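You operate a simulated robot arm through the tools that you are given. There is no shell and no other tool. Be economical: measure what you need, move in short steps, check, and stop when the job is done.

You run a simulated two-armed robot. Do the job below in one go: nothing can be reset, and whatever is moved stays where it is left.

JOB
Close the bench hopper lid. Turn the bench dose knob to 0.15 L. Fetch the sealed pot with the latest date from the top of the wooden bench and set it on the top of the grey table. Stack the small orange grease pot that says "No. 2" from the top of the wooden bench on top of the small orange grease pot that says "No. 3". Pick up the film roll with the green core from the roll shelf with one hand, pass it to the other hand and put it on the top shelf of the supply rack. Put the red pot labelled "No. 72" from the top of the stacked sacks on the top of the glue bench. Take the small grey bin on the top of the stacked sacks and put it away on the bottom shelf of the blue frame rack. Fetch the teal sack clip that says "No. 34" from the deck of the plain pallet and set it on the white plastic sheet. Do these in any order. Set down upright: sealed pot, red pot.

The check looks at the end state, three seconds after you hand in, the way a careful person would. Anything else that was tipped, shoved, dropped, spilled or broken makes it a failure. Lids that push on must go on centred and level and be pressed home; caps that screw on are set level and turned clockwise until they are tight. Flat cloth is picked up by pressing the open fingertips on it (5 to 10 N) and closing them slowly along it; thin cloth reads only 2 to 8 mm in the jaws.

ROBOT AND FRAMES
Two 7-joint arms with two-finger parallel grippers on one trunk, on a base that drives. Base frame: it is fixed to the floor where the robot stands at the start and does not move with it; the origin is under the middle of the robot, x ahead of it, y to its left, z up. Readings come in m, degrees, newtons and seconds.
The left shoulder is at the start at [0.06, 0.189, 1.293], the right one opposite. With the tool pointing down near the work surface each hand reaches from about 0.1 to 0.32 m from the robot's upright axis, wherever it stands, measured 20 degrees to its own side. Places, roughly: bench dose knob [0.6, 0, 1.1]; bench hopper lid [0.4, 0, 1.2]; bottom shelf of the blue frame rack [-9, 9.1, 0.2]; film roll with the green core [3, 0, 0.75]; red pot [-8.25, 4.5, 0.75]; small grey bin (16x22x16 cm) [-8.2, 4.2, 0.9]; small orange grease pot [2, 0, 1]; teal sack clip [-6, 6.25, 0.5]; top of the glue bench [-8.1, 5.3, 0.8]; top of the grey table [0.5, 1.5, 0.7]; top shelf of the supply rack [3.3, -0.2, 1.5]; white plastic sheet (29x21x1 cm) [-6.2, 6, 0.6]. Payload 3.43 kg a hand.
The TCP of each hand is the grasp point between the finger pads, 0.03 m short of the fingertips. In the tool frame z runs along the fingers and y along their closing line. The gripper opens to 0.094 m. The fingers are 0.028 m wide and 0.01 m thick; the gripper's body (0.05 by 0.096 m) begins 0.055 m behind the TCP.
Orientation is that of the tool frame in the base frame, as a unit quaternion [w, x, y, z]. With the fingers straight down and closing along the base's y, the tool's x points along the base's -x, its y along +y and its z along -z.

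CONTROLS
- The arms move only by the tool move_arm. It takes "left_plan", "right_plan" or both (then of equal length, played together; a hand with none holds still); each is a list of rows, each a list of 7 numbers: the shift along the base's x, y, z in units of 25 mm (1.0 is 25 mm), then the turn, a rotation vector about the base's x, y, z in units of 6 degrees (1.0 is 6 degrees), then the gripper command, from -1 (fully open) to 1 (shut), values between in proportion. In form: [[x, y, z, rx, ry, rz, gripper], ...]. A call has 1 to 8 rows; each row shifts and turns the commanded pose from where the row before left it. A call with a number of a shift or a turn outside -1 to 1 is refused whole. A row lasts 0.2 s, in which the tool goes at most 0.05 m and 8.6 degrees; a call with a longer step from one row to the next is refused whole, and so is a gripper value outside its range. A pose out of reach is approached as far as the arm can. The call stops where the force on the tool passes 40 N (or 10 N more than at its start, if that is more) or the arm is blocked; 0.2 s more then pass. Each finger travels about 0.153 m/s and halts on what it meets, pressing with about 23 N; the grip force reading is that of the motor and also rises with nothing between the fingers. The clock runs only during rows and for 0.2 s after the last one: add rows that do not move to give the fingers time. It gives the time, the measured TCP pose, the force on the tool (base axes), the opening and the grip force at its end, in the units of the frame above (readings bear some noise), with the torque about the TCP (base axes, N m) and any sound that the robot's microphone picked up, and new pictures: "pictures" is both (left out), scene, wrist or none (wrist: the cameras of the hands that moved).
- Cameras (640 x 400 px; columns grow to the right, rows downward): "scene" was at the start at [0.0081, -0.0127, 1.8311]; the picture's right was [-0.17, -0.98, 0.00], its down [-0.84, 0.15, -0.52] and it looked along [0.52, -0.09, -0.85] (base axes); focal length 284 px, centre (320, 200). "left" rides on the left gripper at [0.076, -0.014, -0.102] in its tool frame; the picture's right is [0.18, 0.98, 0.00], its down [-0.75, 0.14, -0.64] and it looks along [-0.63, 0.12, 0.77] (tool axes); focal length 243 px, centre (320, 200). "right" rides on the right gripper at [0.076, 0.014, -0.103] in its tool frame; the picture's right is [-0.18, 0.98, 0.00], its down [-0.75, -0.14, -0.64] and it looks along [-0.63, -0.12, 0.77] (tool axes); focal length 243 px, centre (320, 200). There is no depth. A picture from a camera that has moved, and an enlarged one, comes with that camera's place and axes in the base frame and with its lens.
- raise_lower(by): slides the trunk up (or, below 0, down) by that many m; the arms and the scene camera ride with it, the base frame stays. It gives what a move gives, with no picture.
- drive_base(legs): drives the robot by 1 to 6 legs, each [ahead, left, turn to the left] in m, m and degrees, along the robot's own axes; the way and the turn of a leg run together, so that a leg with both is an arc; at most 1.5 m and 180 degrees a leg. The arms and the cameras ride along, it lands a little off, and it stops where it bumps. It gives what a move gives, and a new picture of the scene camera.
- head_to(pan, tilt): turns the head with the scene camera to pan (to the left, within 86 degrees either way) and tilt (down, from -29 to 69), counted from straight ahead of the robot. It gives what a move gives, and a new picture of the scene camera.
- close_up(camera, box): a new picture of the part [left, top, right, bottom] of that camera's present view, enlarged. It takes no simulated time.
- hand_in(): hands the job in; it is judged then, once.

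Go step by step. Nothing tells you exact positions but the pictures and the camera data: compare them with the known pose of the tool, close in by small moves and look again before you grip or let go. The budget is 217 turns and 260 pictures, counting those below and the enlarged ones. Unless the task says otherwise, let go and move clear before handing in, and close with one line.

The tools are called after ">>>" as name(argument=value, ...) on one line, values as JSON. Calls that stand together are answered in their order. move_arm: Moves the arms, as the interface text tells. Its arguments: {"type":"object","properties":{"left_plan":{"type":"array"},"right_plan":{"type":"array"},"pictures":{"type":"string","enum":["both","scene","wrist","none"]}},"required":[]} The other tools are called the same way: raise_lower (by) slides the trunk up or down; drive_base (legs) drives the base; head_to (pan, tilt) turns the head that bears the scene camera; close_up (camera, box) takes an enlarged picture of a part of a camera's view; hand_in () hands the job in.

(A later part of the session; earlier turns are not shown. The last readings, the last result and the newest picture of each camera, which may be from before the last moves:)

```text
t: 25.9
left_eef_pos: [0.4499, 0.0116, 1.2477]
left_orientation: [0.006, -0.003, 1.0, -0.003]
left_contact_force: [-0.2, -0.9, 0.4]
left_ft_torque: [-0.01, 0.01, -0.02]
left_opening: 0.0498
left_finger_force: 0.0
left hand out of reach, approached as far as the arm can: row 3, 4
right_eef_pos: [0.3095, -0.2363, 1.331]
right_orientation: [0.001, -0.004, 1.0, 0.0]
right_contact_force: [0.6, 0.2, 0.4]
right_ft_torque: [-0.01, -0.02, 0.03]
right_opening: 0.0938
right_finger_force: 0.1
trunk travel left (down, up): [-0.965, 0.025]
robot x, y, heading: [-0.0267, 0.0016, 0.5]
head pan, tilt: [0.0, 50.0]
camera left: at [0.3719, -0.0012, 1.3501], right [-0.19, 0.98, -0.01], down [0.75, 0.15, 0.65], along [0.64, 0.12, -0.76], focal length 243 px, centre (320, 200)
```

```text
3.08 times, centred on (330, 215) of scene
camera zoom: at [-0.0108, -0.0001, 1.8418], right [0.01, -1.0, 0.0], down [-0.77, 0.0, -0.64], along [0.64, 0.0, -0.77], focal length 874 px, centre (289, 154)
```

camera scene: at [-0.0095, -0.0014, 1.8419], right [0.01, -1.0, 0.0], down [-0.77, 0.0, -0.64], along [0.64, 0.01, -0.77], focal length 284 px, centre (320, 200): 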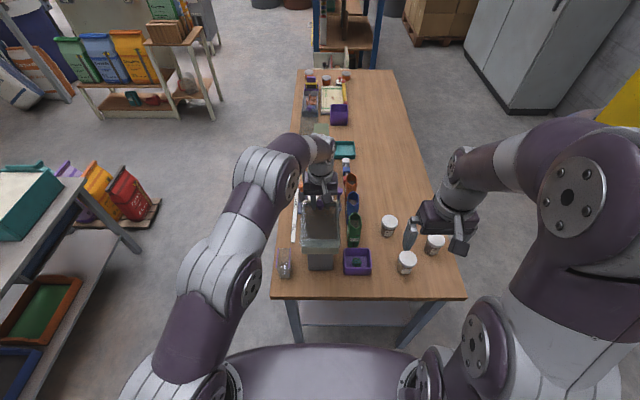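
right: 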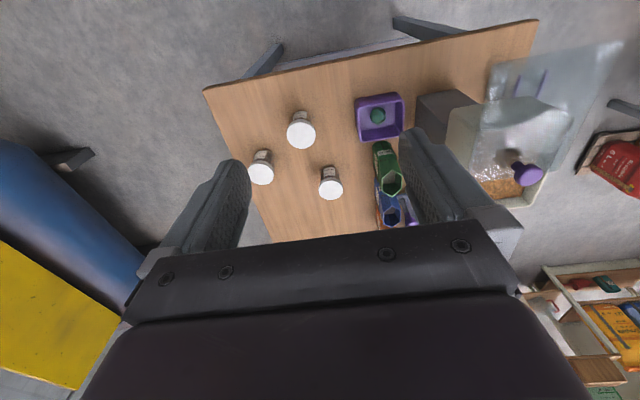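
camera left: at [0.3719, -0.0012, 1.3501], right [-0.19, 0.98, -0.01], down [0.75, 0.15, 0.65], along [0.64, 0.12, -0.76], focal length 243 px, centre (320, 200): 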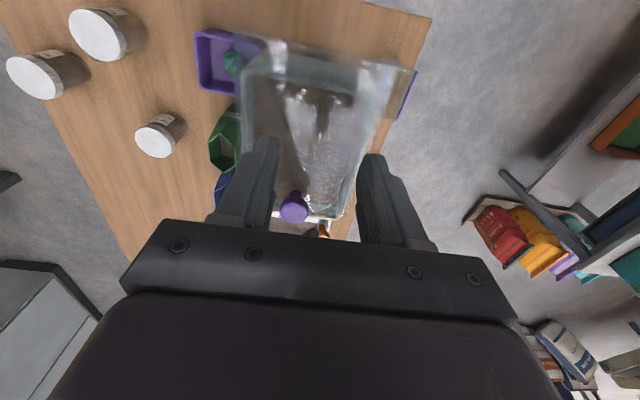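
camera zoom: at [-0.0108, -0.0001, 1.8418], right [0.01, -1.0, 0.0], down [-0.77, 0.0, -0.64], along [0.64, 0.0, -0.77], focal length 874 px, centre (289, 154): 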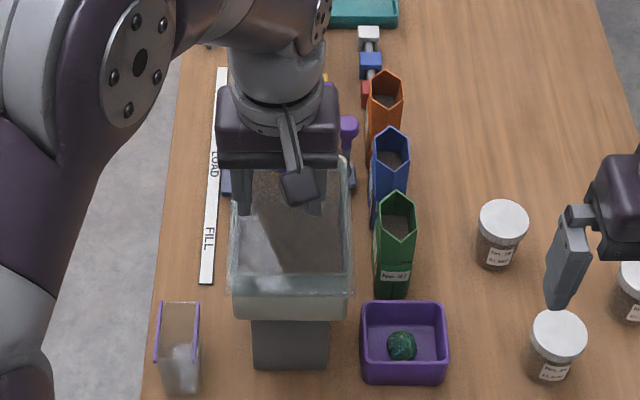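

>>> drive_base(legs=[[0.08, 0, 0]])

>>> close_up(camera="left", box=[160, 80, 480, 250])

```text
t: 26.9
left_eef_pos: [0.5213, 0.013, 1.2502]
left_orientation: [0.008, -0.002, 1.0, -0.002]
left_contact_force: [-0.6, 0.4, 0.8]
left_ft_torque: [-0.01, -0.03, 0.02]
left_opening: 0.0497
left_finger_force: 0.2
right_eef_pos: [0.3828, -0.2344, 1.3338]
right_orientation: [0.003, -0.003, 1.0, 0.0]
right_contact_force: [0.1, 0.7, -0.6]
right_ft_torque: [-0.02, 0.0, 0.03]
right_opening: 0.0939
right_finger_force: 0.1
trunk travel left (down, up): [-0.965, 0.025]
robot x, y, heading: [0.0526, 0.0021, 0.3]
head pan, tilt: [0.0, 50.0]
camera scene: at [0.059, 0.0011, 1.8419], right [0.0, -1.0, 0.0], down [-0.76, 0.0, -0.65], along [0.65, 0.0, -0.76], focal length 284 px, centre (320, 200)
```

scene: 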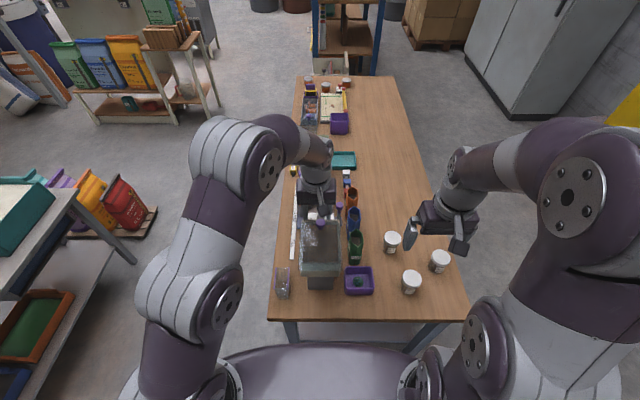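

```text
2.00 times, centred on (320, 165) of left
camera zoom: at [0.4445, -0.0009, 1.3522], right [-0.19, 0.98, -0.01], down [0.74, 0.15, 0.65], along [0.64, 0.12, -0.76], focal length 485 px, centre (320, 270)
```

zoom: 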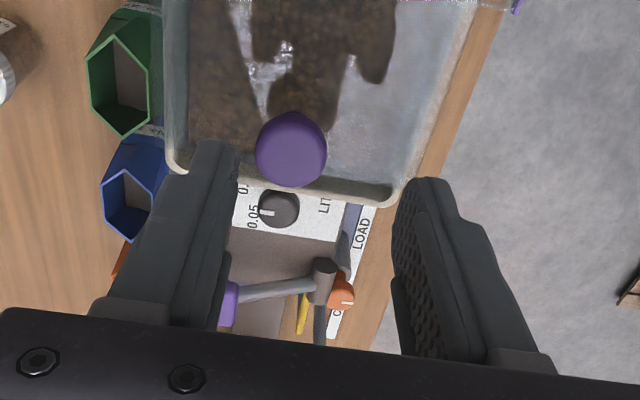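

>>> move_arm(left_plan=[[0.8, -0.4, 0, 0, 0, 0, -0.3], [0, 0, -1, 0, 0, 0, -0.3], [0, 0, -1, 0, 0, 0, -0.3], [0, 0, -0.6, 0, 0, 0, -0.3], [0, 0, 0, 0, 0, 0, 1], [0, 0, 0, 0, 0, 0, 1], [0, 0, 0, 0, 0, 0, 1]], pictures="wrist")

>>> move_arm(left_plan=[[0.2, 0, 0, 0, 0, 0, 1], [0.2, 0, 0, 0, 0, 0, 1], [0.2, 0, 0, 0, 0, 0, 1], [0.2, 0, 0, 0, 0, 0, 1]], pictures="wrist")

```text
t: 28.6
left_eef_pos: [0.5489, 0.0024, 1.1834]
left_orientation: [0.006, -0.002, 1.0, -0.004]
left_contact_force: [0.4, 6.0, 13.9]
left_ft_torque: [-0.07, 0.25, -0.09]
left_opening: 0.0295
left_finger_force: 44.0
right_eef_pos: [0.3883, -0.2346, 1.3318]
right_orientation: [0.001, -0.003, 1.0, -0.001]
right_contact_force: [-0.4, -0.2, 0.3]
right_ft_torque: [0.01, 0.0, 0.01]
right_opening: 0.0939
right_finger_force: 0.1
trunk travel left (down, up): [-0.965, 0.025]
robot x, y, heading: [0.0466, -0.0021, 0.3]
head pan, tilt: [0.0, 50.0]
camera left: at [0.4712, -0.0104, 1.2862], right [-0.19, 0.98, -0.01], down [0.75, 0.15, 0.65], along [0.64, 0.12, -0.76], focal length 243 px, centre (320, 200)
```

left: 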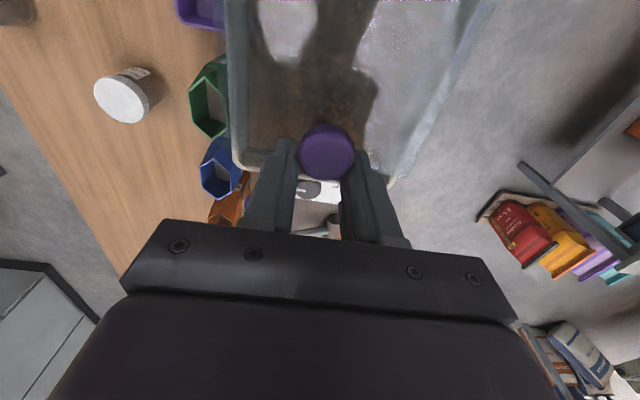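

```text
t: 29.6
left_eef_pos: [0.5676, 0.0032, 1.1838]
left_orientation: [0.006, -0.002, 1.0, -0.004]
left_contact_force: [0.0, 3.7, 20.3]
left_ft_torque: [0.1, 0.77, -0.06]
left_opening: 0.0295
left_finger_force: 45.2
right_eef_pos: [0.3867, -0.2341, 1.3314]
right_orientation: [0.002, -0.003, 1.0, 0.0]
right_contact_force: [-1.1, 0.8, -0.3]
right_ft_torque: [0.01, -0.01, 0.0]
right_opening: 0.0939
right_finger_force: 0.1
trunk travel left (down, up): [-0.965, 0.025]
robot x, y, heading: [0.0501, 0.0031, 0.4]
head pan, tilt: [0.0, 50.0]
camera left: at [0.4901, -0.0105, 1.2862], right [-0.19, 0.98, -0.01], down [0.75, 0.15, 0.65], along [0.64, 0.12, -0.76], focal length 243 px, centre (320, 200)
```

left: 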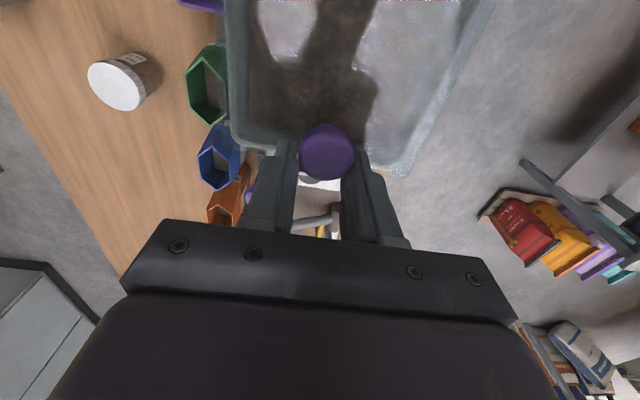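

>>> close_up(camera="scene", box=[270, 170, 390, 300])

>>> close_up(camera="left", box=[180, 80, 440, 250])

```text
3.08 times, centred on (330, 235) of scene
camera zoom: at [0.0662, 0.0023, 1.8419], right [0.0, -1.0, 0.0], down [-0.77, 0.0, -0.64], along [0.64, 0.0, -0.77], focal length 874 px, centre (289, 92)
```

zoom: 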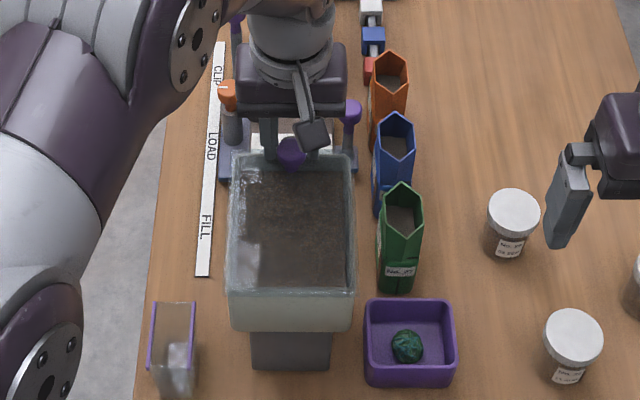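

```text
2.35 times, centred on (310, 165) of left
camera zoom: at [0.4901, -0.0105, 1.2862], right [-0.19, 0.98, -0.01], down [0.75, 0.15, 0.65], along [0.64, 0.12, -0.76], focal length 571 px, centre (344, 282)
```

zoom: 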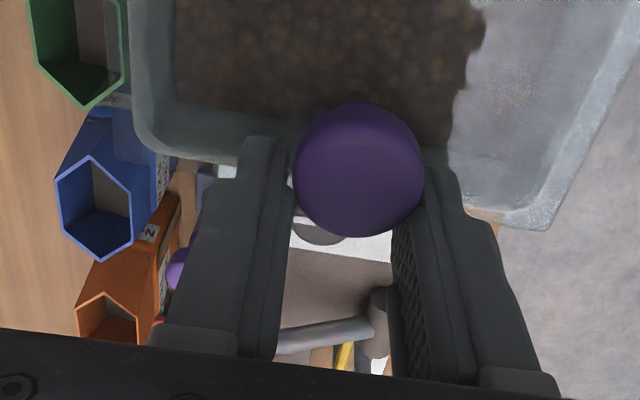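

>>> move_arm(left_plan=[[0.2, 0, 0, 0, 0, 0, 1], [0.2, 0, 0, 0, 0, 0, 1], [0.2, 0, 0, 0, 0, 0, 1]], pictures="none")

```text
t: 30.4
left_eef_pos: [0.5861, 0.0023, 1.1835]
left_orientation: [0.008, -0.002, 1.0, -0.003]
left_contact_force: [-0.3, 3.4, 21.3]
left_ft_torque: [0.16, 0.32, -0.19]
left_opening: 0.0
left_finger_force: 32.7
right_eef_pos: [0.3895, -0.2358, 1.3304]
right_orientation: [0.0, -0.002, 1.0, -0.001]
right_contact_force: [0.7, 0.1, 0.1]
right_ft_torque: [0.0, 0.05, 0.01]
right_opening: 0.094
right_finger_force: 0.1
trunk travel left (down, up): [-0.965, 0.025]
robot x, y, heading: [0.0519, 0.0062, 0.4]
head pan, tilt: [0.0, 50.0]
```

The fingers slipped off the knob, so the lid hit its stop. Rise and look.

>>> move_arm(left_plan=[[0, 0, 1, 0, 0, 0, 1], [0, 0, 1, 0, 0, 0, 0.2], [0, 0, 1, 0, 0, 0, -0.06]], pictures="wrist")

>>> close_up(camera="left", box=[200, 60, 440, 230])

>>> close_up(camera="scene", box=[270, 170, 390, 300])

```text
t: 31.1
left_eef_pos: [0.5808, 0.0041, 1.2521]
left_orientation: [0.004, -0.002, 1.0, -0.003]
left_contact_force: [0.0, -0.5, 0.6]
left_ft_torque: [-0.02, -0.01, -0.02]
left_opening: 0.0497
left_finger_force: 0.1
left hand out of reach, approached as far as the arm can: row 3
right_eef_pos: [0.3905, -0.2354, 1.3306]
right_orientation: [0.001, -0.004, 1.0, -0.001]
right_contact_force: [0.7, -0.4, 0.0]
right_ft_torque: [0.03, 0.03, 0.01]
right_opening: 0.0939
right_finger_force: 0.1
trunk travel left (down, up): [-0.965, 0.025]
robot x, y, heading: [0.0506, -0.0013, 0.3]
head pan, tilt: [0.0, 50.0]
camera left: at [0.5034, -0.0092, 1.3546], right [-0.19, 0.98, -0.01], down [0.75, 0.15, 0.65], along [0.64, 0.12, -0.76], focal length 243 px, centre (320, 200)
```

left: 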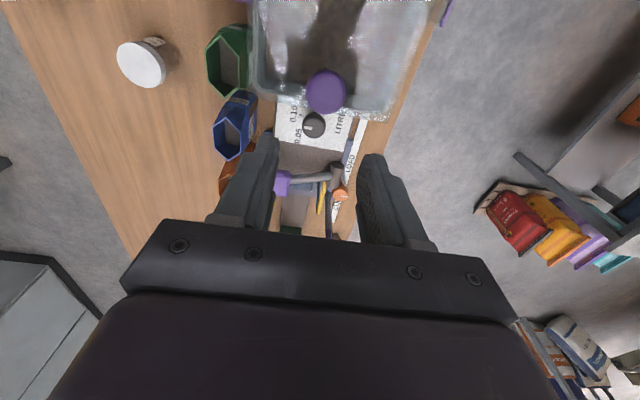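

```text
2.35 times, centred on (320, 145) of left
camera zoom: at [0.5034, -0.0092, 1.3546], right [-0.19, 0.98, -0.01], down [0.75, 0.15, 0.65], along [0.64, 0.12, -0.76], focal length 571 px, centre (320, 329)
```

zoom: 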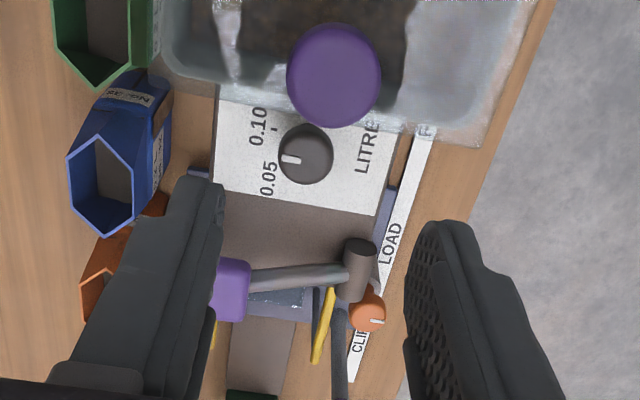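

```text
3.08 times, centred on (330, 235) of scene
camera zoom: at [0.0709, 0.0009, 1.8417], right [0.0, -1.0, 0.0], down [-0.77, 0.0, -0.64], along [0.64, 0.0, -0.77], focal length 874 px, centre (289, 92)
```

zoom: 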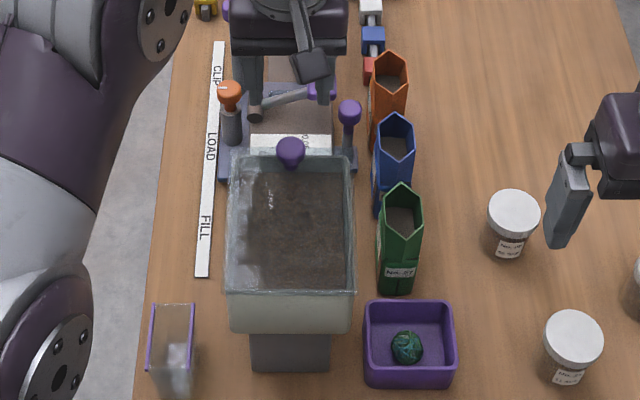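

The lid is now closed flush. The dial is about (0.617, 0.004, 1.09); I'll yaw the left hand to view the dial from the left side.

>>> move_arm(left_plan=[[0, 0, 0, 0, 0, -1, -0.06], [0, 0, 0, 0, 0, -1, -0.06], [0, 0, 0, 0, 0, -1, -0.06], [0, 0, 0, 0, 0, -1, -0.06], [0, 0, 0, 0, 0, -1, -0.06], [0, 0, 0, 0, 0, -1, -0.06], [0, 0, 0, 0, 0, -1, -0.06], [0, 0, 0, 0, 0, -1, -0.06]], pictures="none")

>>> move_arm(left_plan=[[0, 0.6, 0, 0, 0, -1, -0.06], [0, 0.6, 0, 0, 0, -1, -0.06], [0, 0, 0, 0, 0, -1, -0.06], [0, 0, 0, 0, 0, -1, -0.06], [0, 0, 0, 0, 0, -1, -0.06], [0, 0, 0, 0, 0, -1, -0.06]], pictures="wrist")

>>> close_up(camera="left", box=[200, 40, 440, 230])

```text
t: 33.0
left_eef_pos: [0.5779, 0.0056, 1.2526]
left_orientation: [0.004, 0.405, 0.914, -0.004]
left_contact_force: [-0.4, 0.1, 0.3]
left_ft_torque: [0.01, 0.03, -0.02]
left_opening: 0.0497
left_finger_force: 0.0
right_eef_pos: [0.3892, -0.2363, 1.3317]
right_orientation: [0.0, -0.002, 1.0, 0.001]
right_contact_force: [0.0, -0.1, 0.2]
right_ft_torque: [0.0, -0.02, 0.0]
right_opening: 0.0943
right_finger_force: 0.1
trunk travel left (down, up): [-0.965, 0.025]
robot x, y, heading: [0.0503, 0.0024, 0.3]
head pan, tilt: [0.0, 50.0]
```

```text
t: 34.4
left_eef_pos: [0.5792, 0.0343, 1.2545]
left_orientation: [0.001, 0.668, 0.745, -0.005]
left_contact_force: [0.2, -0.1, -0.1]
left_ft_torque: [0.04, 0.02, 0.04]
left_opening: 0.0496
left_finger_force: 0.2
right_eef_pos: [0.3884, -0.2348, 1.3317]
right_orientation: [0.0, -0.003, 1.0, 0.001]
right_contact_force: [0.3, 0.8, -0.2]
right_ft_torque: [0.01, -0.02, 0.01]
right_opening: 0.094
right_finger_force: 0.0
trunk travel left (down, up): [-0.965, 0.025]
robot x, y, heading: [0.0499, 0.0012, 0.2]
head pan, tilt: [0.0, 50.0]
camera left: at [0.5572, 0.1104, 1.3562], right [0.96, 0.29, -0.01], down [0.22, -0.73, 0.65], along [0.18, -0.62, -0.76], focal length 243 px, centre (320, 200)
```

left: 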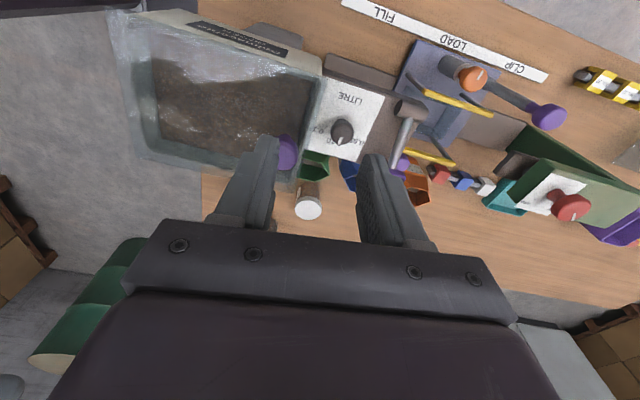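

```text
2.11 times, centred on (320, 135) of left
camera zoom: at [0.5572, 0.1104, 1.3562], right [0.96, 0.29, -0.01], down [0.22, -0.73, 0.65], along [0.18, -0.62, -0.76], focal length 511 px, centre (320, 337)
```

zoom: 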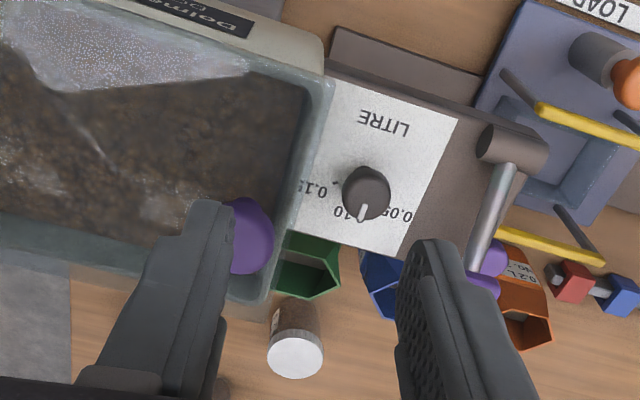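

>>> move_arm(left_plan=[[0.4, -0.8, -0.5, 0, 0, 0, -0.06], [0.4, -0.8, -0.5, 0, 0, 0, -0.06]], pictures="wrist")

>>> close_up(camera="left", box=[280, 20, 440, 140])

```text
t: 35.0
left_eef_pos: [0.5914, -0.0025, 1.2222]
left_orientation: [0.002, 0.668, 0.744, -0.005]
left_contact_force: [0.6, 0.3, 0.5]
left_ft_torque: [0.04, 0.02, -0.01]
left_opening: 0.0498
left_finger_force: 0.2
left hand out of reach, approached as far as the arm can: row 2
right_eef_pos: [0.3894, -0.2373, 1.33]
right_orientation: [0.0, -0.003, 1.0, 0.0]
right_contact_force: [-0.2, 0.3, 0.2]
right_ft_torque: [-0.01, 0.0, 0.01]
right_opening: 0.094
right_finger_force: 0.0
trunk travel left (down, up): [-0.965, 0.025]
robot x, y, heading: [0.0492, 0.0021, 0.5]
head pan, tilt: [0.0, 50.0]
camera left: at [0.5704, 0.0733, 1.3255], right [0.96, 0.29, -0.01], down [0.23, -0.73, 0.65], along [0.18, -0.62, -0.76], focal length 243 px, centre (320, 200)
```

left: 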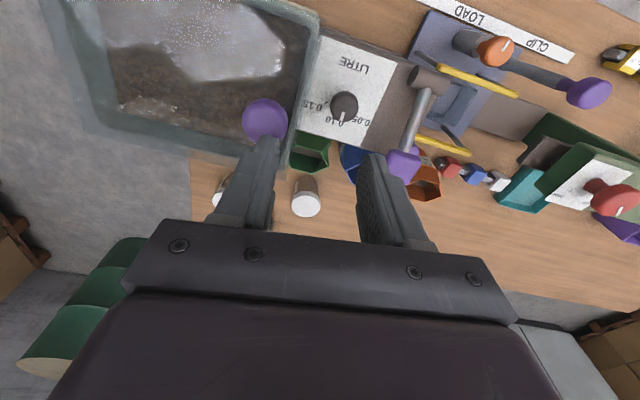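

```text
3.33 times, centred on (360, 80) of left
camera zoom: at [0.5704, 0.0733, 1.3255], right [0.96, 0.29, -0.01], down [0.23, -0.73, 0.65], along [0.18, -0.62, -0.76], focal length 809 px, centre (187, 600)
```

zoom: 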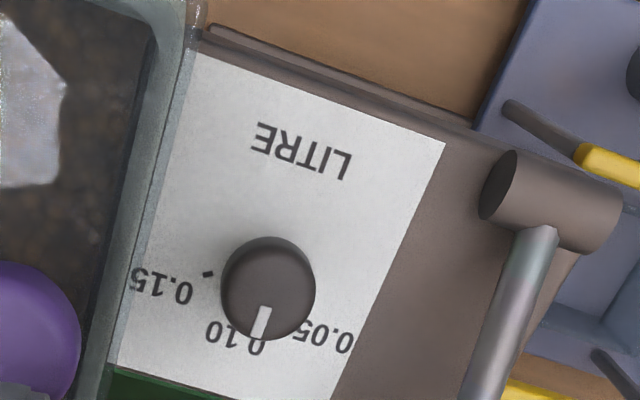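

The dial's marks look like 0.05, 0.10, 0.15 spaced about 60° with the pointer between 0.05 and 0.10; 0.15 is a clockwise turn of some 85–90°. I'll yaw the hand back for a start at about +24°.

>>> move_arm(left_plan=[[0, 0, 0, 0, 0, 1, -0.06], [0, 0, 0, 0, 0, 1, -0.06], [0, 0, 0, 0, 0, 1, -0.06], [0, 0, 0, 0, 0, 1, -0.06], [0, 0, 0, 0, 0, 1, -0.06], [0, 0, 0, 0, 0, 1, -0.06], [0, 0, 0, 0, 0, 1, -0.06], [0, 0, 0, 0, 0, 1, -0.06]], pictures="none")

>>> move_arm(left_plan=[[0, 0, 0, 0, 0, 1, -0.06], [0, 0, 0, 0, 0, 1, -0.06], [0, 0, 0, 0, 0, 1, -0.06], [0, 0, 0, 0, 0, 1, -0.06], [0, 0, 0, 0, 0, 1, -0.06], [0, 0, 0, 0, 0, 1, -0.06], [0, 0, 0, 0, 0, 1, -0.06], [0, 0, 0, 0, 0, 1, -0.06]], pictures="none")

>>> move_arm(left_plan=[[0, 0, 0, 0, 0, 1, -0.06], [0, 0, 0, 0, 0, 1, -0.06], [0.8, 0.4, 0, 0, 0, 0, -0.06]], pictures="wrist")

>>> close_up(camera="left", box=[240, 60, 400, 240])

```text
t: 36.8
left_eef_pos: [0.5918, -0.003, 1.2241]
left_orientation: [0.004, 0.306, 0.952, -0.003]
left_contact_force: [0.5, -0.2, 0.6]
left_ft_torque: [-0.02, -0.01, 0.0]
left_opening: 0.0498
left_finger_force: 0.2
right_eef_pos: [0.3877, -0.2355, 1.3318]
right_orientation: [-0.001, -0.002, 1.0, 0.001]
right_contact_force: [-0.1, -0.5, -0.6]
right_ft_torque: [0.02, 0.0, 0.0]
right_opening: 0.094
right_finger_force: 0.1
trunk travel left (down, up): [-0.965, 0.025]
robot x, y, heading: [0.0497, 0.0026, 0.4]
head pan, tilt: [0.0, 50.0]
```

```text
t: 38.5
left_eef_pos: [0.5924, -0.003, 1.2239]
left_orientation: [0.005, -0.107, 0.994, -0.002]
left_contact_force: [0.2, -0.6, -0.6]
left_ft_torque: [0.0, 0.03, 0.02]
left_opening: 0.0496
left_finger_force: 0.1
right_eef_pos: [0.3896, -0.236, 1.3317]
right_orientation: [0.0, -0.003, 1.0, 0.0]
right_contact_force: [0.3, 0.3, 1.4]
right_ft_torque: [0.02, 0.01, 0.0]
right_opening: 0.0937
right_finger_force: 0.0
trunk travel left (down, up): [-0.965, 0.025]
robot x, y, heading: [0.047, -0.001, 0.2]
head pan, tilt: [0.0, 50.0]
```

```text
t: 39.4
left_eef_pos: [0.6047, 0.0092, 1.2197]
left_orientation: [0.004, -0.21, 0.978, -0.002]
left_contact_force: [1.2, 0.5, -0.3]
left_ft_torque: [0.0, 0.0, -0.01]
left_opening: 0.0497
left_finger_force: 0.0
left hand out of reach, approached as far as the arm can: row 3
right_eef_pos: [0.3904, -0.2363, 1.3293]
right_orientation: [0.0, -0.003, 1.0, 0.0]
right_contact_force: [-0.2, -0.7, 0.3]
right_ft_torque: [-0.01, 0.02, -0.01]
right_opening: 0.0942
right_finger_force: 0.0
trunk travel left (down, up): [-0.965, 0.025]
robot x, y, heading: [0.051, 0.0043, 0.7]
head pan, tilt: [0.0, 50.0]
camera left: at [0.5398, -0.0344, 1.3212], right [-0.57, 0.82, -0.01], down [0.62, 0.44, 0.65], along [0.53, 0.37, -0.76], focal length 243 px, centre (320, 200)
```

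left: 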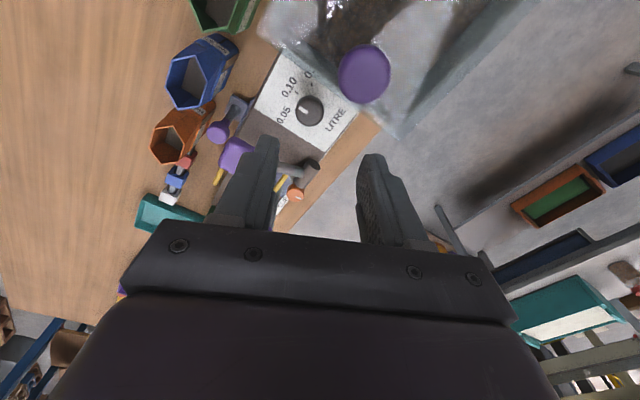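

```text
2.22 times, centred on (320, 150) of left
camera zoom: at [0.5398, -0.0344, 1.3212], right [-0.57, 0.82, -0.01], down [0.62, 0.44, 0.65], along [0.53, 0.37, -0.76], focal length 539 px, centre (320, 311)
```

zoom: 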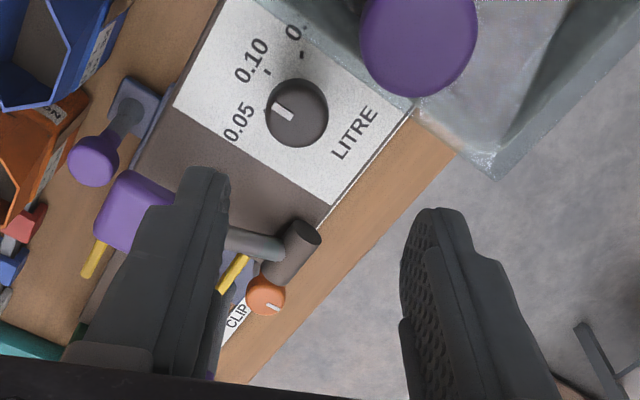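

The 0.15 tick is about 70° clockwise of the pointer. I'll yaw a bit more (start +36°) and descend over the dial.

>>> move_arm(left_plan=[[0, 0, 0, 0, 0, 1, -0.06], [0, 0, 0, 0, 0, 1, -0.06], [0, 0, -0.8, 0, 0, 0, -0.06], [0, 0, -0.8, 0, 0, 0, -0.06], [0, 0, 0, 0, 0, 0, -0.06]], pictures="wrist")

>>> close_up(camera="left", box=[240, 60, 400, 240])

```text
t: 40.5
left_eef_pos: [0.6034, 0.0106, 1.184]
left_orientation: [0.008, -0.312, 0.95, -0.002]
left_contact_force: [-0.7, -0.2, 28.1]
left_ft_torque: [0.48, 0.83, 0.21]
left_opening: 0.0499
left_finger_force: 0.4
right_eef_pos: [0.3854, -0.2345, 1.3319]
right_orientation: [0.001, -0.003, 1.0, 0.0]
right_contact_force: [0.3, -0.3, 0.3]
right_ft_torque: [0.02, -0.01, 0.0]
right_opening: 0.0941
right_finger_force: 0.1
trunk travel left (down, up): [-0.965, 0.025]
robot x, y, heading: [0.0502, 0.0016, 0.2]
head pan, tilt: [0.0, 50.0]
camera left: at [0.5477, -0.0459, 1.2862], right [-0.73, 0.68, -0.01], down [0.51, 0.56, 0.65], along [0.45, 0.47, -0.76], focal length 243 px, centre (320, 200)
```

left: 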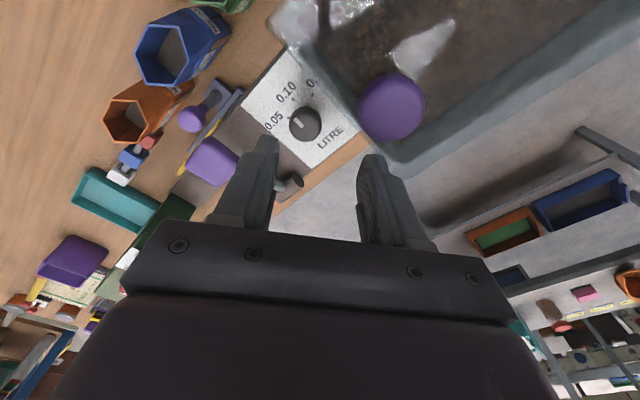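

```text
2.22 times, centred on (320, 150) of left
camera zoom: at [0.5477, -0.0459, 1.2862], right [-0.73, 0.68, -0.01], down [0.51, 0.56, 0.65], along [0.45, 0.47, -0.76], focal length 539 px, centre (320, 311)
```

zoom: 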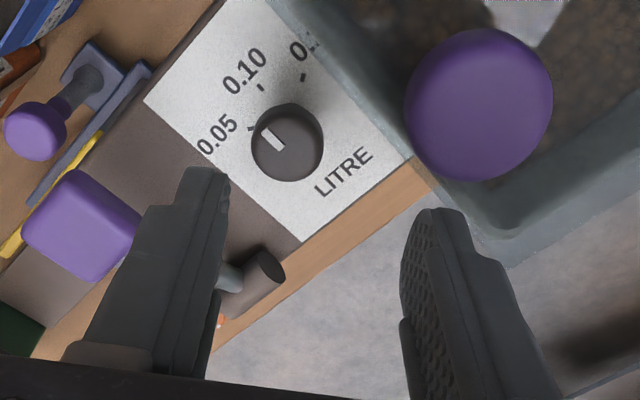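

The finger touched the lid edge, and x is at its reach limit. I'll raise the hand, edge the base forward 4 cm, and go again.

>>> move_arm(left_plan=[[-0.5, 0, 1, 0, 0, 0, 0.15], [0, 0, 0.5, 0, 0, -1, 0.15]], pictures="none")

>>> drive_base(legs=[[0.04, 0, 0]])

>>> close_up(camera="left", box=[240, 60, 400, 240])

```text
t: 41.1
left_eef_pos: [0.5902, 0.0087, 1.2195]
left_orientation: [0.005, -0.261, 0.965, -0.002]
left_contact_force: [-0.3, -0.1, -0.3]
left_ft_torque: [0.01, -0.02, -0.02]
left_opening: 0.0397
left_finger_force: 0.1
right_eef_pos: [0.3866, -0.2366, 1.3313]
right_orientation: [0.002, -0.003, 1.0, 0.0]
right_contact_force: [0.4, 0.6, 0.8]
right_ft_torque: [0.02, -0.01, 0.01]
right_opening: 0.0939
right_finger_force: 0.1
trunk travel left (down, up): [-0.965, 0.025]
robot x, y, heading: [0.0537, -0.0011, 0.4]
head pan, tilt: [0.0, 50.0]
```

```text
t: 42.0
left_eef_pos: [0.6226, 0.0087, 1.224]
left_orientation: [0.009, -0.26, 0.965, -0.002]
left_contact_force: [-1.5, 0.0, 0.1]
left_ft_torque: [0.01, -0.1, -0.03]
left_opening: 0.0398
left_finger_force: 0.1
right_eef_pos: [0.418, -0.2356, 1.3344]
right_orientation: [0.004, -0.003, 1.0, -0.001]
right_contact_force: [-0.9, -0.7, 0.1]
right_ft_torque: [0.02, -0.04, 0.0]
right_opening: 0.0939
right_finger_force: 0.0
trunk travel left (down, up): [-0.965, 0.025]
robot x, y, heading: [0.0914, 0.003, 0.4]
head pan, tilt: [0.0, 50.0]
camera scene: at [0.0955, 0.0013, 1.842], right [0.0, -1.0, 0.0], down [-0.76, 0.0, -0.65], along [0.65, 0.0, -0.76], focal length 284 px, centre (320, 200)
```

scene: 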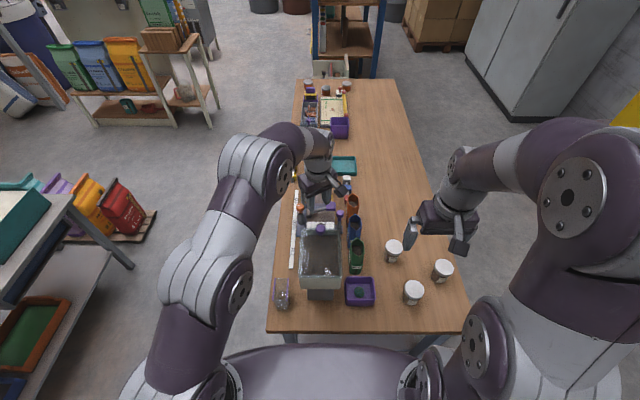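

```text
2.22 times, centred on (320, 150) of left
camera zoom: at [0.562, -0.0403, 1.3251], right [-0.65, 0.76, -0.01], down [0.57, 0.5, 0.65], along [0.5, 0.42, -0.76], focal length 539 px, centre (320, 311)
```

zoom: 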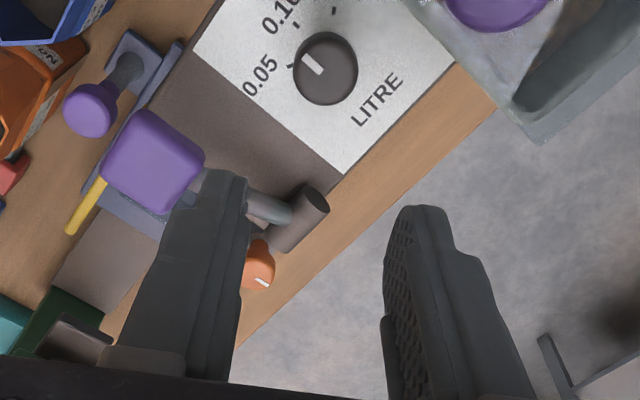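

>>> move_arm(left_plan=[[-0.35, -0.15, 0, 0, 0, 0, 0.15], [0, 0, -1, 0, 0, 0, 0.15], [0, 0, -1, 0, 0, 0, 0.15], [0, 0, -1, 0, 0, 0, 0.15], [0, 0, -0.6, 0, 0, 0, 0.15], [0, 0, 0, 0, 0, 0, 0.15]], pictures="wrist")

>>> close_up(camera="left", box=[240, 80, 400, 240])

```text
t: 43.4
left_eef_pos: [0.6229, 0.0063, 1.1283]
left_orientation: [0.007, -0.261, 0.965, -0.001]
left_contact_force: [-0.4, 0.8, 0.0]
left_ft_torque: [0.01, 0.0, 0.0]
left_opening: 0.04
left_finger_force: 0.0
right_eef_pos: [0.4275, -0.2352, 1.3314]
right_orientation: [-0.001, -0.003, 1.0, 0.0]
right_contact_force: [-0.3, 0.2, -0.9]
right_ft_torque: [-0.01, 0.01, -0.04]
right_opening: 0.0941
right_finger_force: 0.0
trunk travel left (down, up): [-0.965, 0.025]
robot x, y, heading: [0.0891, 0.0029, 0.2]
head pan, tilt: [0.0, 50.0]
camera left: at [0.5628, -0.0439, 1.2307], right [-0.65, 0.76, -0.01], down [0.57, 0.5, 0.65], along [0.49, 0.42, -0.76], focal length 243 px, centre (320, 200)
```

left: 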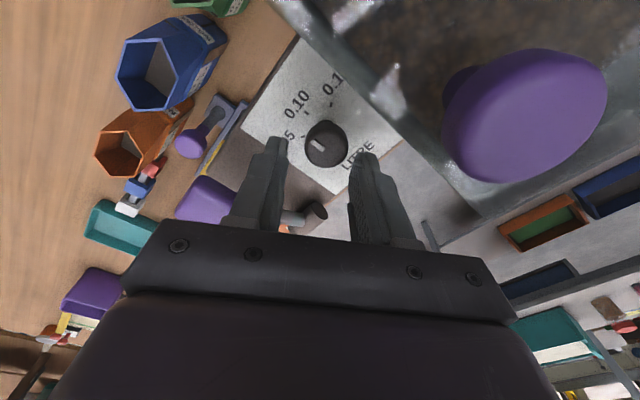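

```text
2.50 times, centred on (320, 160) of left
camera zoom: at [0.5628, -0.0439, 1.2307], right [-0.65, 0.76, -0.01], down [0.57, 0.5, 0.65], along [0.49, 0.42, -0.76], focal length 606 px, centre (320, 300)
```

zoom: 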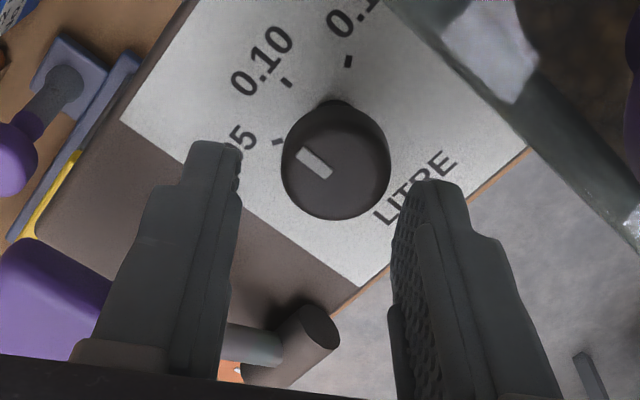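

>>> move_arm(left_plan=[[-0.36, -0.08, 0, 0, 0, 0, 0.15], [0, 0, -0.4, 0, 0, 0, 0.15], [0, 0, -0.35, 0, 0, 0, 0.15], [0, 0, 0, 0, 0, 0, 0.15]], pictures="wrist")

>>> close_up(camera="left", box=[240, 80, 400, 240])

```text
t: 44.4
left_eef_pos: [0.6126, 0.0041, 1.1099]
left_orientation: [0.005, -0.261, 0.965, -0.001]
left_contact_force: [0.1, 1.0, 0.2]
left_ft_torque: [0.04, 0.02, 0.03]
left_opening: 0.04
left_finger_force: 0.0
right_eef_pos: [0.4275, -0.2358, 1.3309]
right_orientation: [0.0, -0.002, 1.0, -0.001]
right_contact_force: [0.4, -0.8, 0.1]
right_ft_torque: [0.02, -0.03, -0.02]
right_opening: 0.0941
right_finger_force: 0.1
trunk travel left (down, up): [-0.965, 0.025]
robot x, y, heading: [0.0896, 0.0024, 0.4]
head pan, tilt: [0.0, 50.0]
camera left: at [0.5527, -0.0464, 1.2125], right [-0.65, 0.76, -0.01], down [0.57, 0.5, 0.65], along [0.49, 0.42, -0.76], focal length 243 px, centre (320, 200)
```

left: 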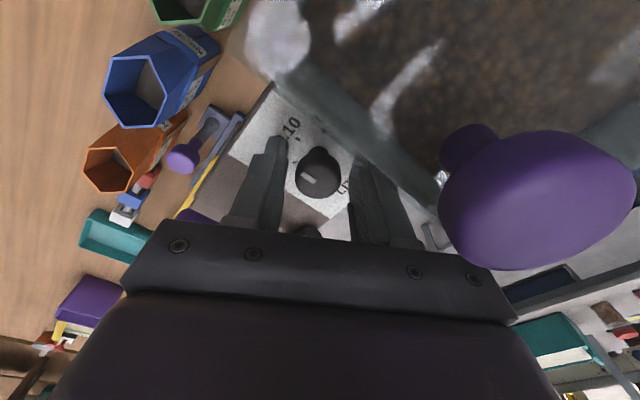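

```text
2.50 times, centred on (320, 160) of left
camera zoom: at [0.5527, -0.0464, 1.2125], right [-0.65, 0.76, -0.01], down [0.57, 0.5, 0.65], along [0.49, 0.42, -0.76], focal length 606 px, centre (320, 300)
```

zoom: 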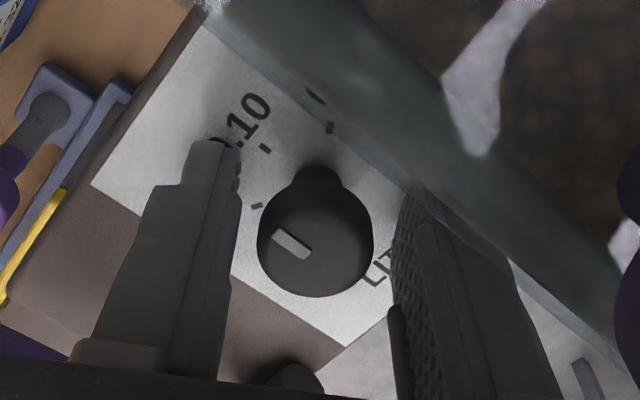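

>>> move_arm(left_plan=[[0, 0, 0, 0, 0, 0, 0.5], [0, 0, 0, 0, 0, 0, 0.6], [0, 0, 0, 0, 0, 0, 0.7]], pictures="wrist")

>>> close_up(camera="left", box=[240, 80, 400, 240])

```text
t: 45.2
left_eef_pos: [0.6137, 0.0024, 1.1105]
left_orientation: [0.006, -0.261, 0.965, -0.001]
left_contact_force: [0.9, -3.6, 3.0]
left_ft_torque: [-0.11, 0.77, 0.0]
left_opening: 0.0258
left_finger_force: 45.8
right_eef_pos: [0.4281, -0.2377, 1.3308]
right_orientation: [0.0, -0.003, 1.0, 0.0]
right_contact_force: [0.5, -0.9, 0.4]
right_ft_torque: [0.07, 0.02, 0.0]
right_opening: 0.0938
right_finger_force: 0.0
trunk travel left (down, up): [-0.965, 0.025]
robot x, y, heading: [0.0914, 0.0017, 0.4]
head pan, tilt: [0.0, 50.0]
camera left: at [0.5534, -0.0473, 1.2125], right [-0.65, 0.76, -0.01], down [0.57, 0.5, 0.65], along [0.49, 0.42, -0.76], focal length 243 px, centre (320, 200)
```

left: 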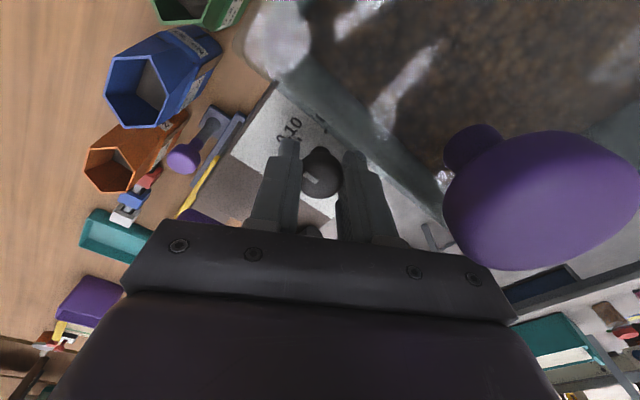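

```text
2.50 times, centred on (320, 160) of left
camera zoom: at [0.5534, -0.0473, 1.2125], right [-0.65, 0.76, -0.01], down [0.57, 0.5, 0.65], along [0.49, 0.42, -0.76], focal length 606 px, centre (320, 300)
```

zoom: 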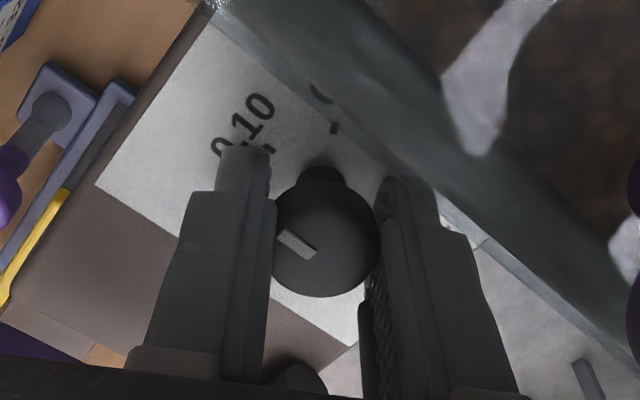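

Dial gripped; turn it clockwise.

>>> move_arm(left_plan=[[0, 0, 0, 0, 0, -1, 0.7], [0, 0, 0, 0, 0, -1, 0.7], [0, 0, 0, 0, 0, -1, 0.7], [0, 0, 0, 0, 0, -1, 0.7], [0, 0, 0, 0, 0, -1, 0.7], [0, 0, 0, 0, 0, -1, 0.7], [0, 0, 0, 0, 0, -1, 0.7], [0, 0, 0, 0, 0, -1, 0.7]], pictures="wrist")

>>> close_up(camera="left", box=[240, 80, 400, 240])

```text
t: 47.0
left_eef_pos: [0.6142, 0.0035, 1.1102]
left_orientation: [0.005, 0.155, 0.988, -0.004]
left_contact_force: [1.0, -3.5, 0.6]
left_ft_torque: [0.13, -0.71, 0.02]
left_opening: 0.0255
left_finger_force: 45.4
right_eef_pos: [0.4286, -0.2352, 1.3318]
right_orientation: [-0.001, -0.003, 1.0, 0.0]
right_contact_force: [-0.7, 0.0, 0.7]
right_ft_torque: [0.03, -0.03, 0.0]
right_opening: 0.0938
right_finger_force: 0.1
trunk travel left (down, up): [-0.965, 0.025]
robot x, y, heading: [0.0924, 0.0049, 0.5]
head pan, tilt: [0.0, 50.0]
camera left: at [0.5355, 0.014, 1.2125], right [0.13, 0.99, -0.01], down [0.76, -0.09, 0.65], along [0.64, -0.09, -0.76], focal length 243 px, centre (320, 200)
```

left: 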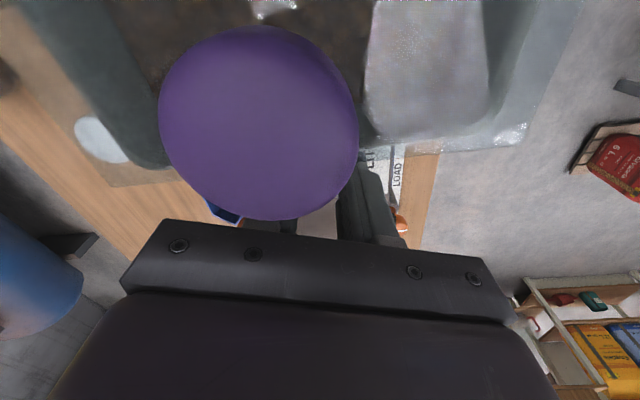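

```text
2.50 times, centred on (320, 160) of left
camera zoom: at [0.5355, 0.014, 1.2125], right [0.13, 0.99, -0.01], down [0.76, -0.09, 0.65], along [0.64, -0.09, -0.76], focal length 606 px, centre (320, 300)
```

zoom: 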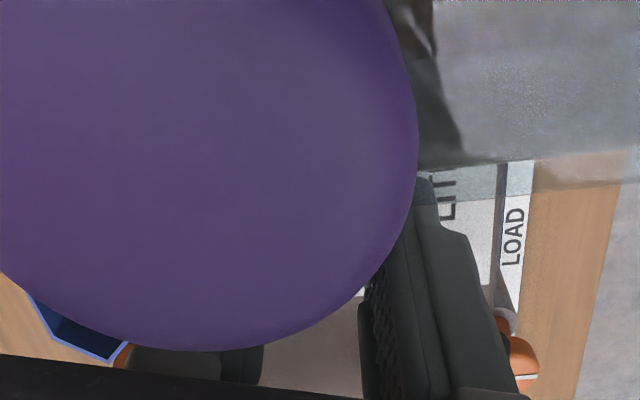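

>>> move_arm(left_plan=[[0, 0, 0, 0, 0, -1, 0.7], [0, 0, 0, 0, 0, -1, 0.7], [0, 0, 0, 0, 0, 0, 0.15], [0, 0, 0, 0, 0, 0, 0.15], [0, 0, 1, 0, 0, 0, 0.15], [0, 0, 1, 0, 0, 0, 0.15], [0, 0, 1, 0, 0, 0, 0.15], [0, 0, 1, 0, 0, 0, 0.15]], pictures="none")

>>> move_arm(left_plan=[[0, 0.3, 0, 0, 0, -1, 0.15], [0, 0.3, 0, 0, 0, -1, 0.15], [0, 0.3, 0, 0, 0, -1, 0.15], [0, 0.3, 0, 0, 0, -1, 0.15], [0, 0, 0, 0, 0, -1, 0.15], [0, 0, 0, 0, 0, -1, 0.15], [0, 0, 0, 0, 0, -1, 0.15]], pictures="wrist")

>>> close_up(camera="left", box=[240, 40, 400, 200])

```text
t: 48.8
left_eef_pos: [0.6125, 0.0045, 1.2107]
left_orientation: [0.004, 0.257, 0.966, -0.004]
left_contact_force: [-0.3, 0.2, -0.4]
left_ft_torque: [0.04, 0.0, 0.0]
left_opening: 0.0401
left_finger_force: 0.1
right_eef_pos: [0.4282, -0.234, 1.3309]
right_orientation: [0.001, -0.004, 1.0, 0.0]
right_contact_force: [-0.5, -1.0, 0.2]
right_ft_torque: [-0.03, 0.0, 0.01]
right_opening: 0.0938
right_finger_force: 0.0
trunk travel left (down, up): [-0.965, 0.025]
robot x, y, heading: [0.0903, 0.0013, 0.2]
head pan, tilt: [0.0, 50.0]
```

```text
t: 50.4
left_eef_pos: [0.6128, 0.0345, 1.2103]
left_orientation: [0.003, 0.587, 0.81, -0.005]
left_contact_force: [0.6, -0.4, -0.1]
left_ft_torque: [0.02, 0.05, -0.01]
left_opening: 0.04
left_finger_force: 0.1
right_eef_pos: [0.4285, -0.2353, 1.3304]
right_orientation: [0.0, -0.004, 1.0, 0.001]
right_contact_force: [-1.0, -0.9, 0.2]
right_ft_torque: [0.0, -0.03, 0.0]
right_opening: 0.0943
right_finger_force: 0.0
trunk travel left (down, up): [-0.965, 0.025]
robot x, y, heading: [0.0887, 0.0005, 0.1]
head pan, tilt: [0.0, 50.0]
camera left: at [0.5758, 0.1043, 1.3125], right [0.88, 0.48, -0.01], down [0.37, -0.67, 0.65], along [0.31, -0.57, -0.76], focal length 243 px, centre (320, 200)
```

left: 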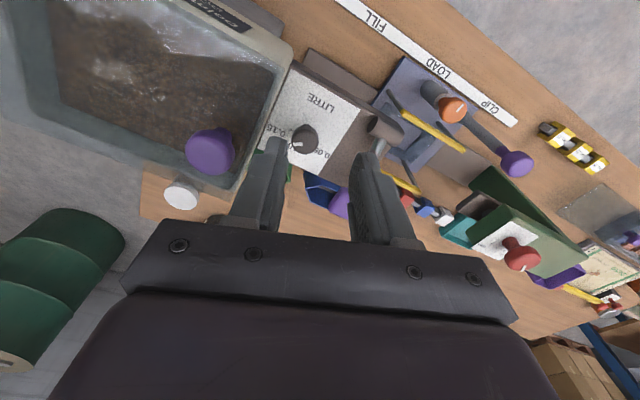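

```text
2.50 times, centred on (320, 120) of left
camera zoom: at [0.5758, 0.1043, 1.3125], right [0.88, 0.48, -0.01], down [0.37, -0.67, 0.65], along [0.31, -0.57, -0.76], focal length 606 px, centre (320, 400)
```

zoom: 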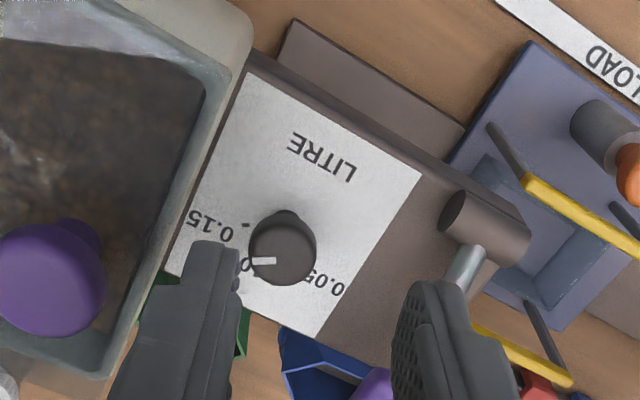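

>>> close_up(camera="left", box=[280, 110, 340, 160])

```text
8.00 times, centred on (310, 135) of left
camera zoom: at [0.5758, 0.1043, 1.3125], right [0.88, 0.48, -0.01], down [0.37, -0.67, 0.65], along [0.31, -0.57, -0.76], focal length 1941 px, centre (400, 720)
```

zoom: 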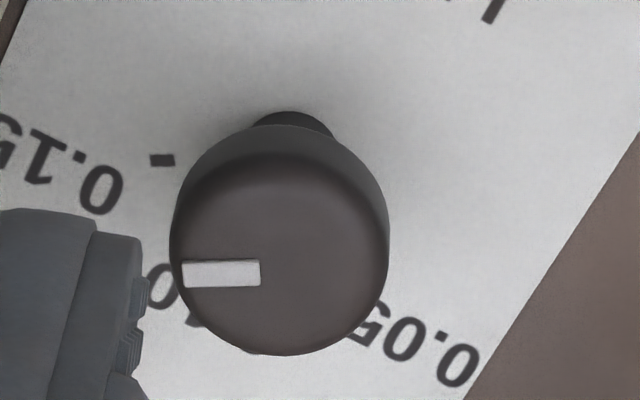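

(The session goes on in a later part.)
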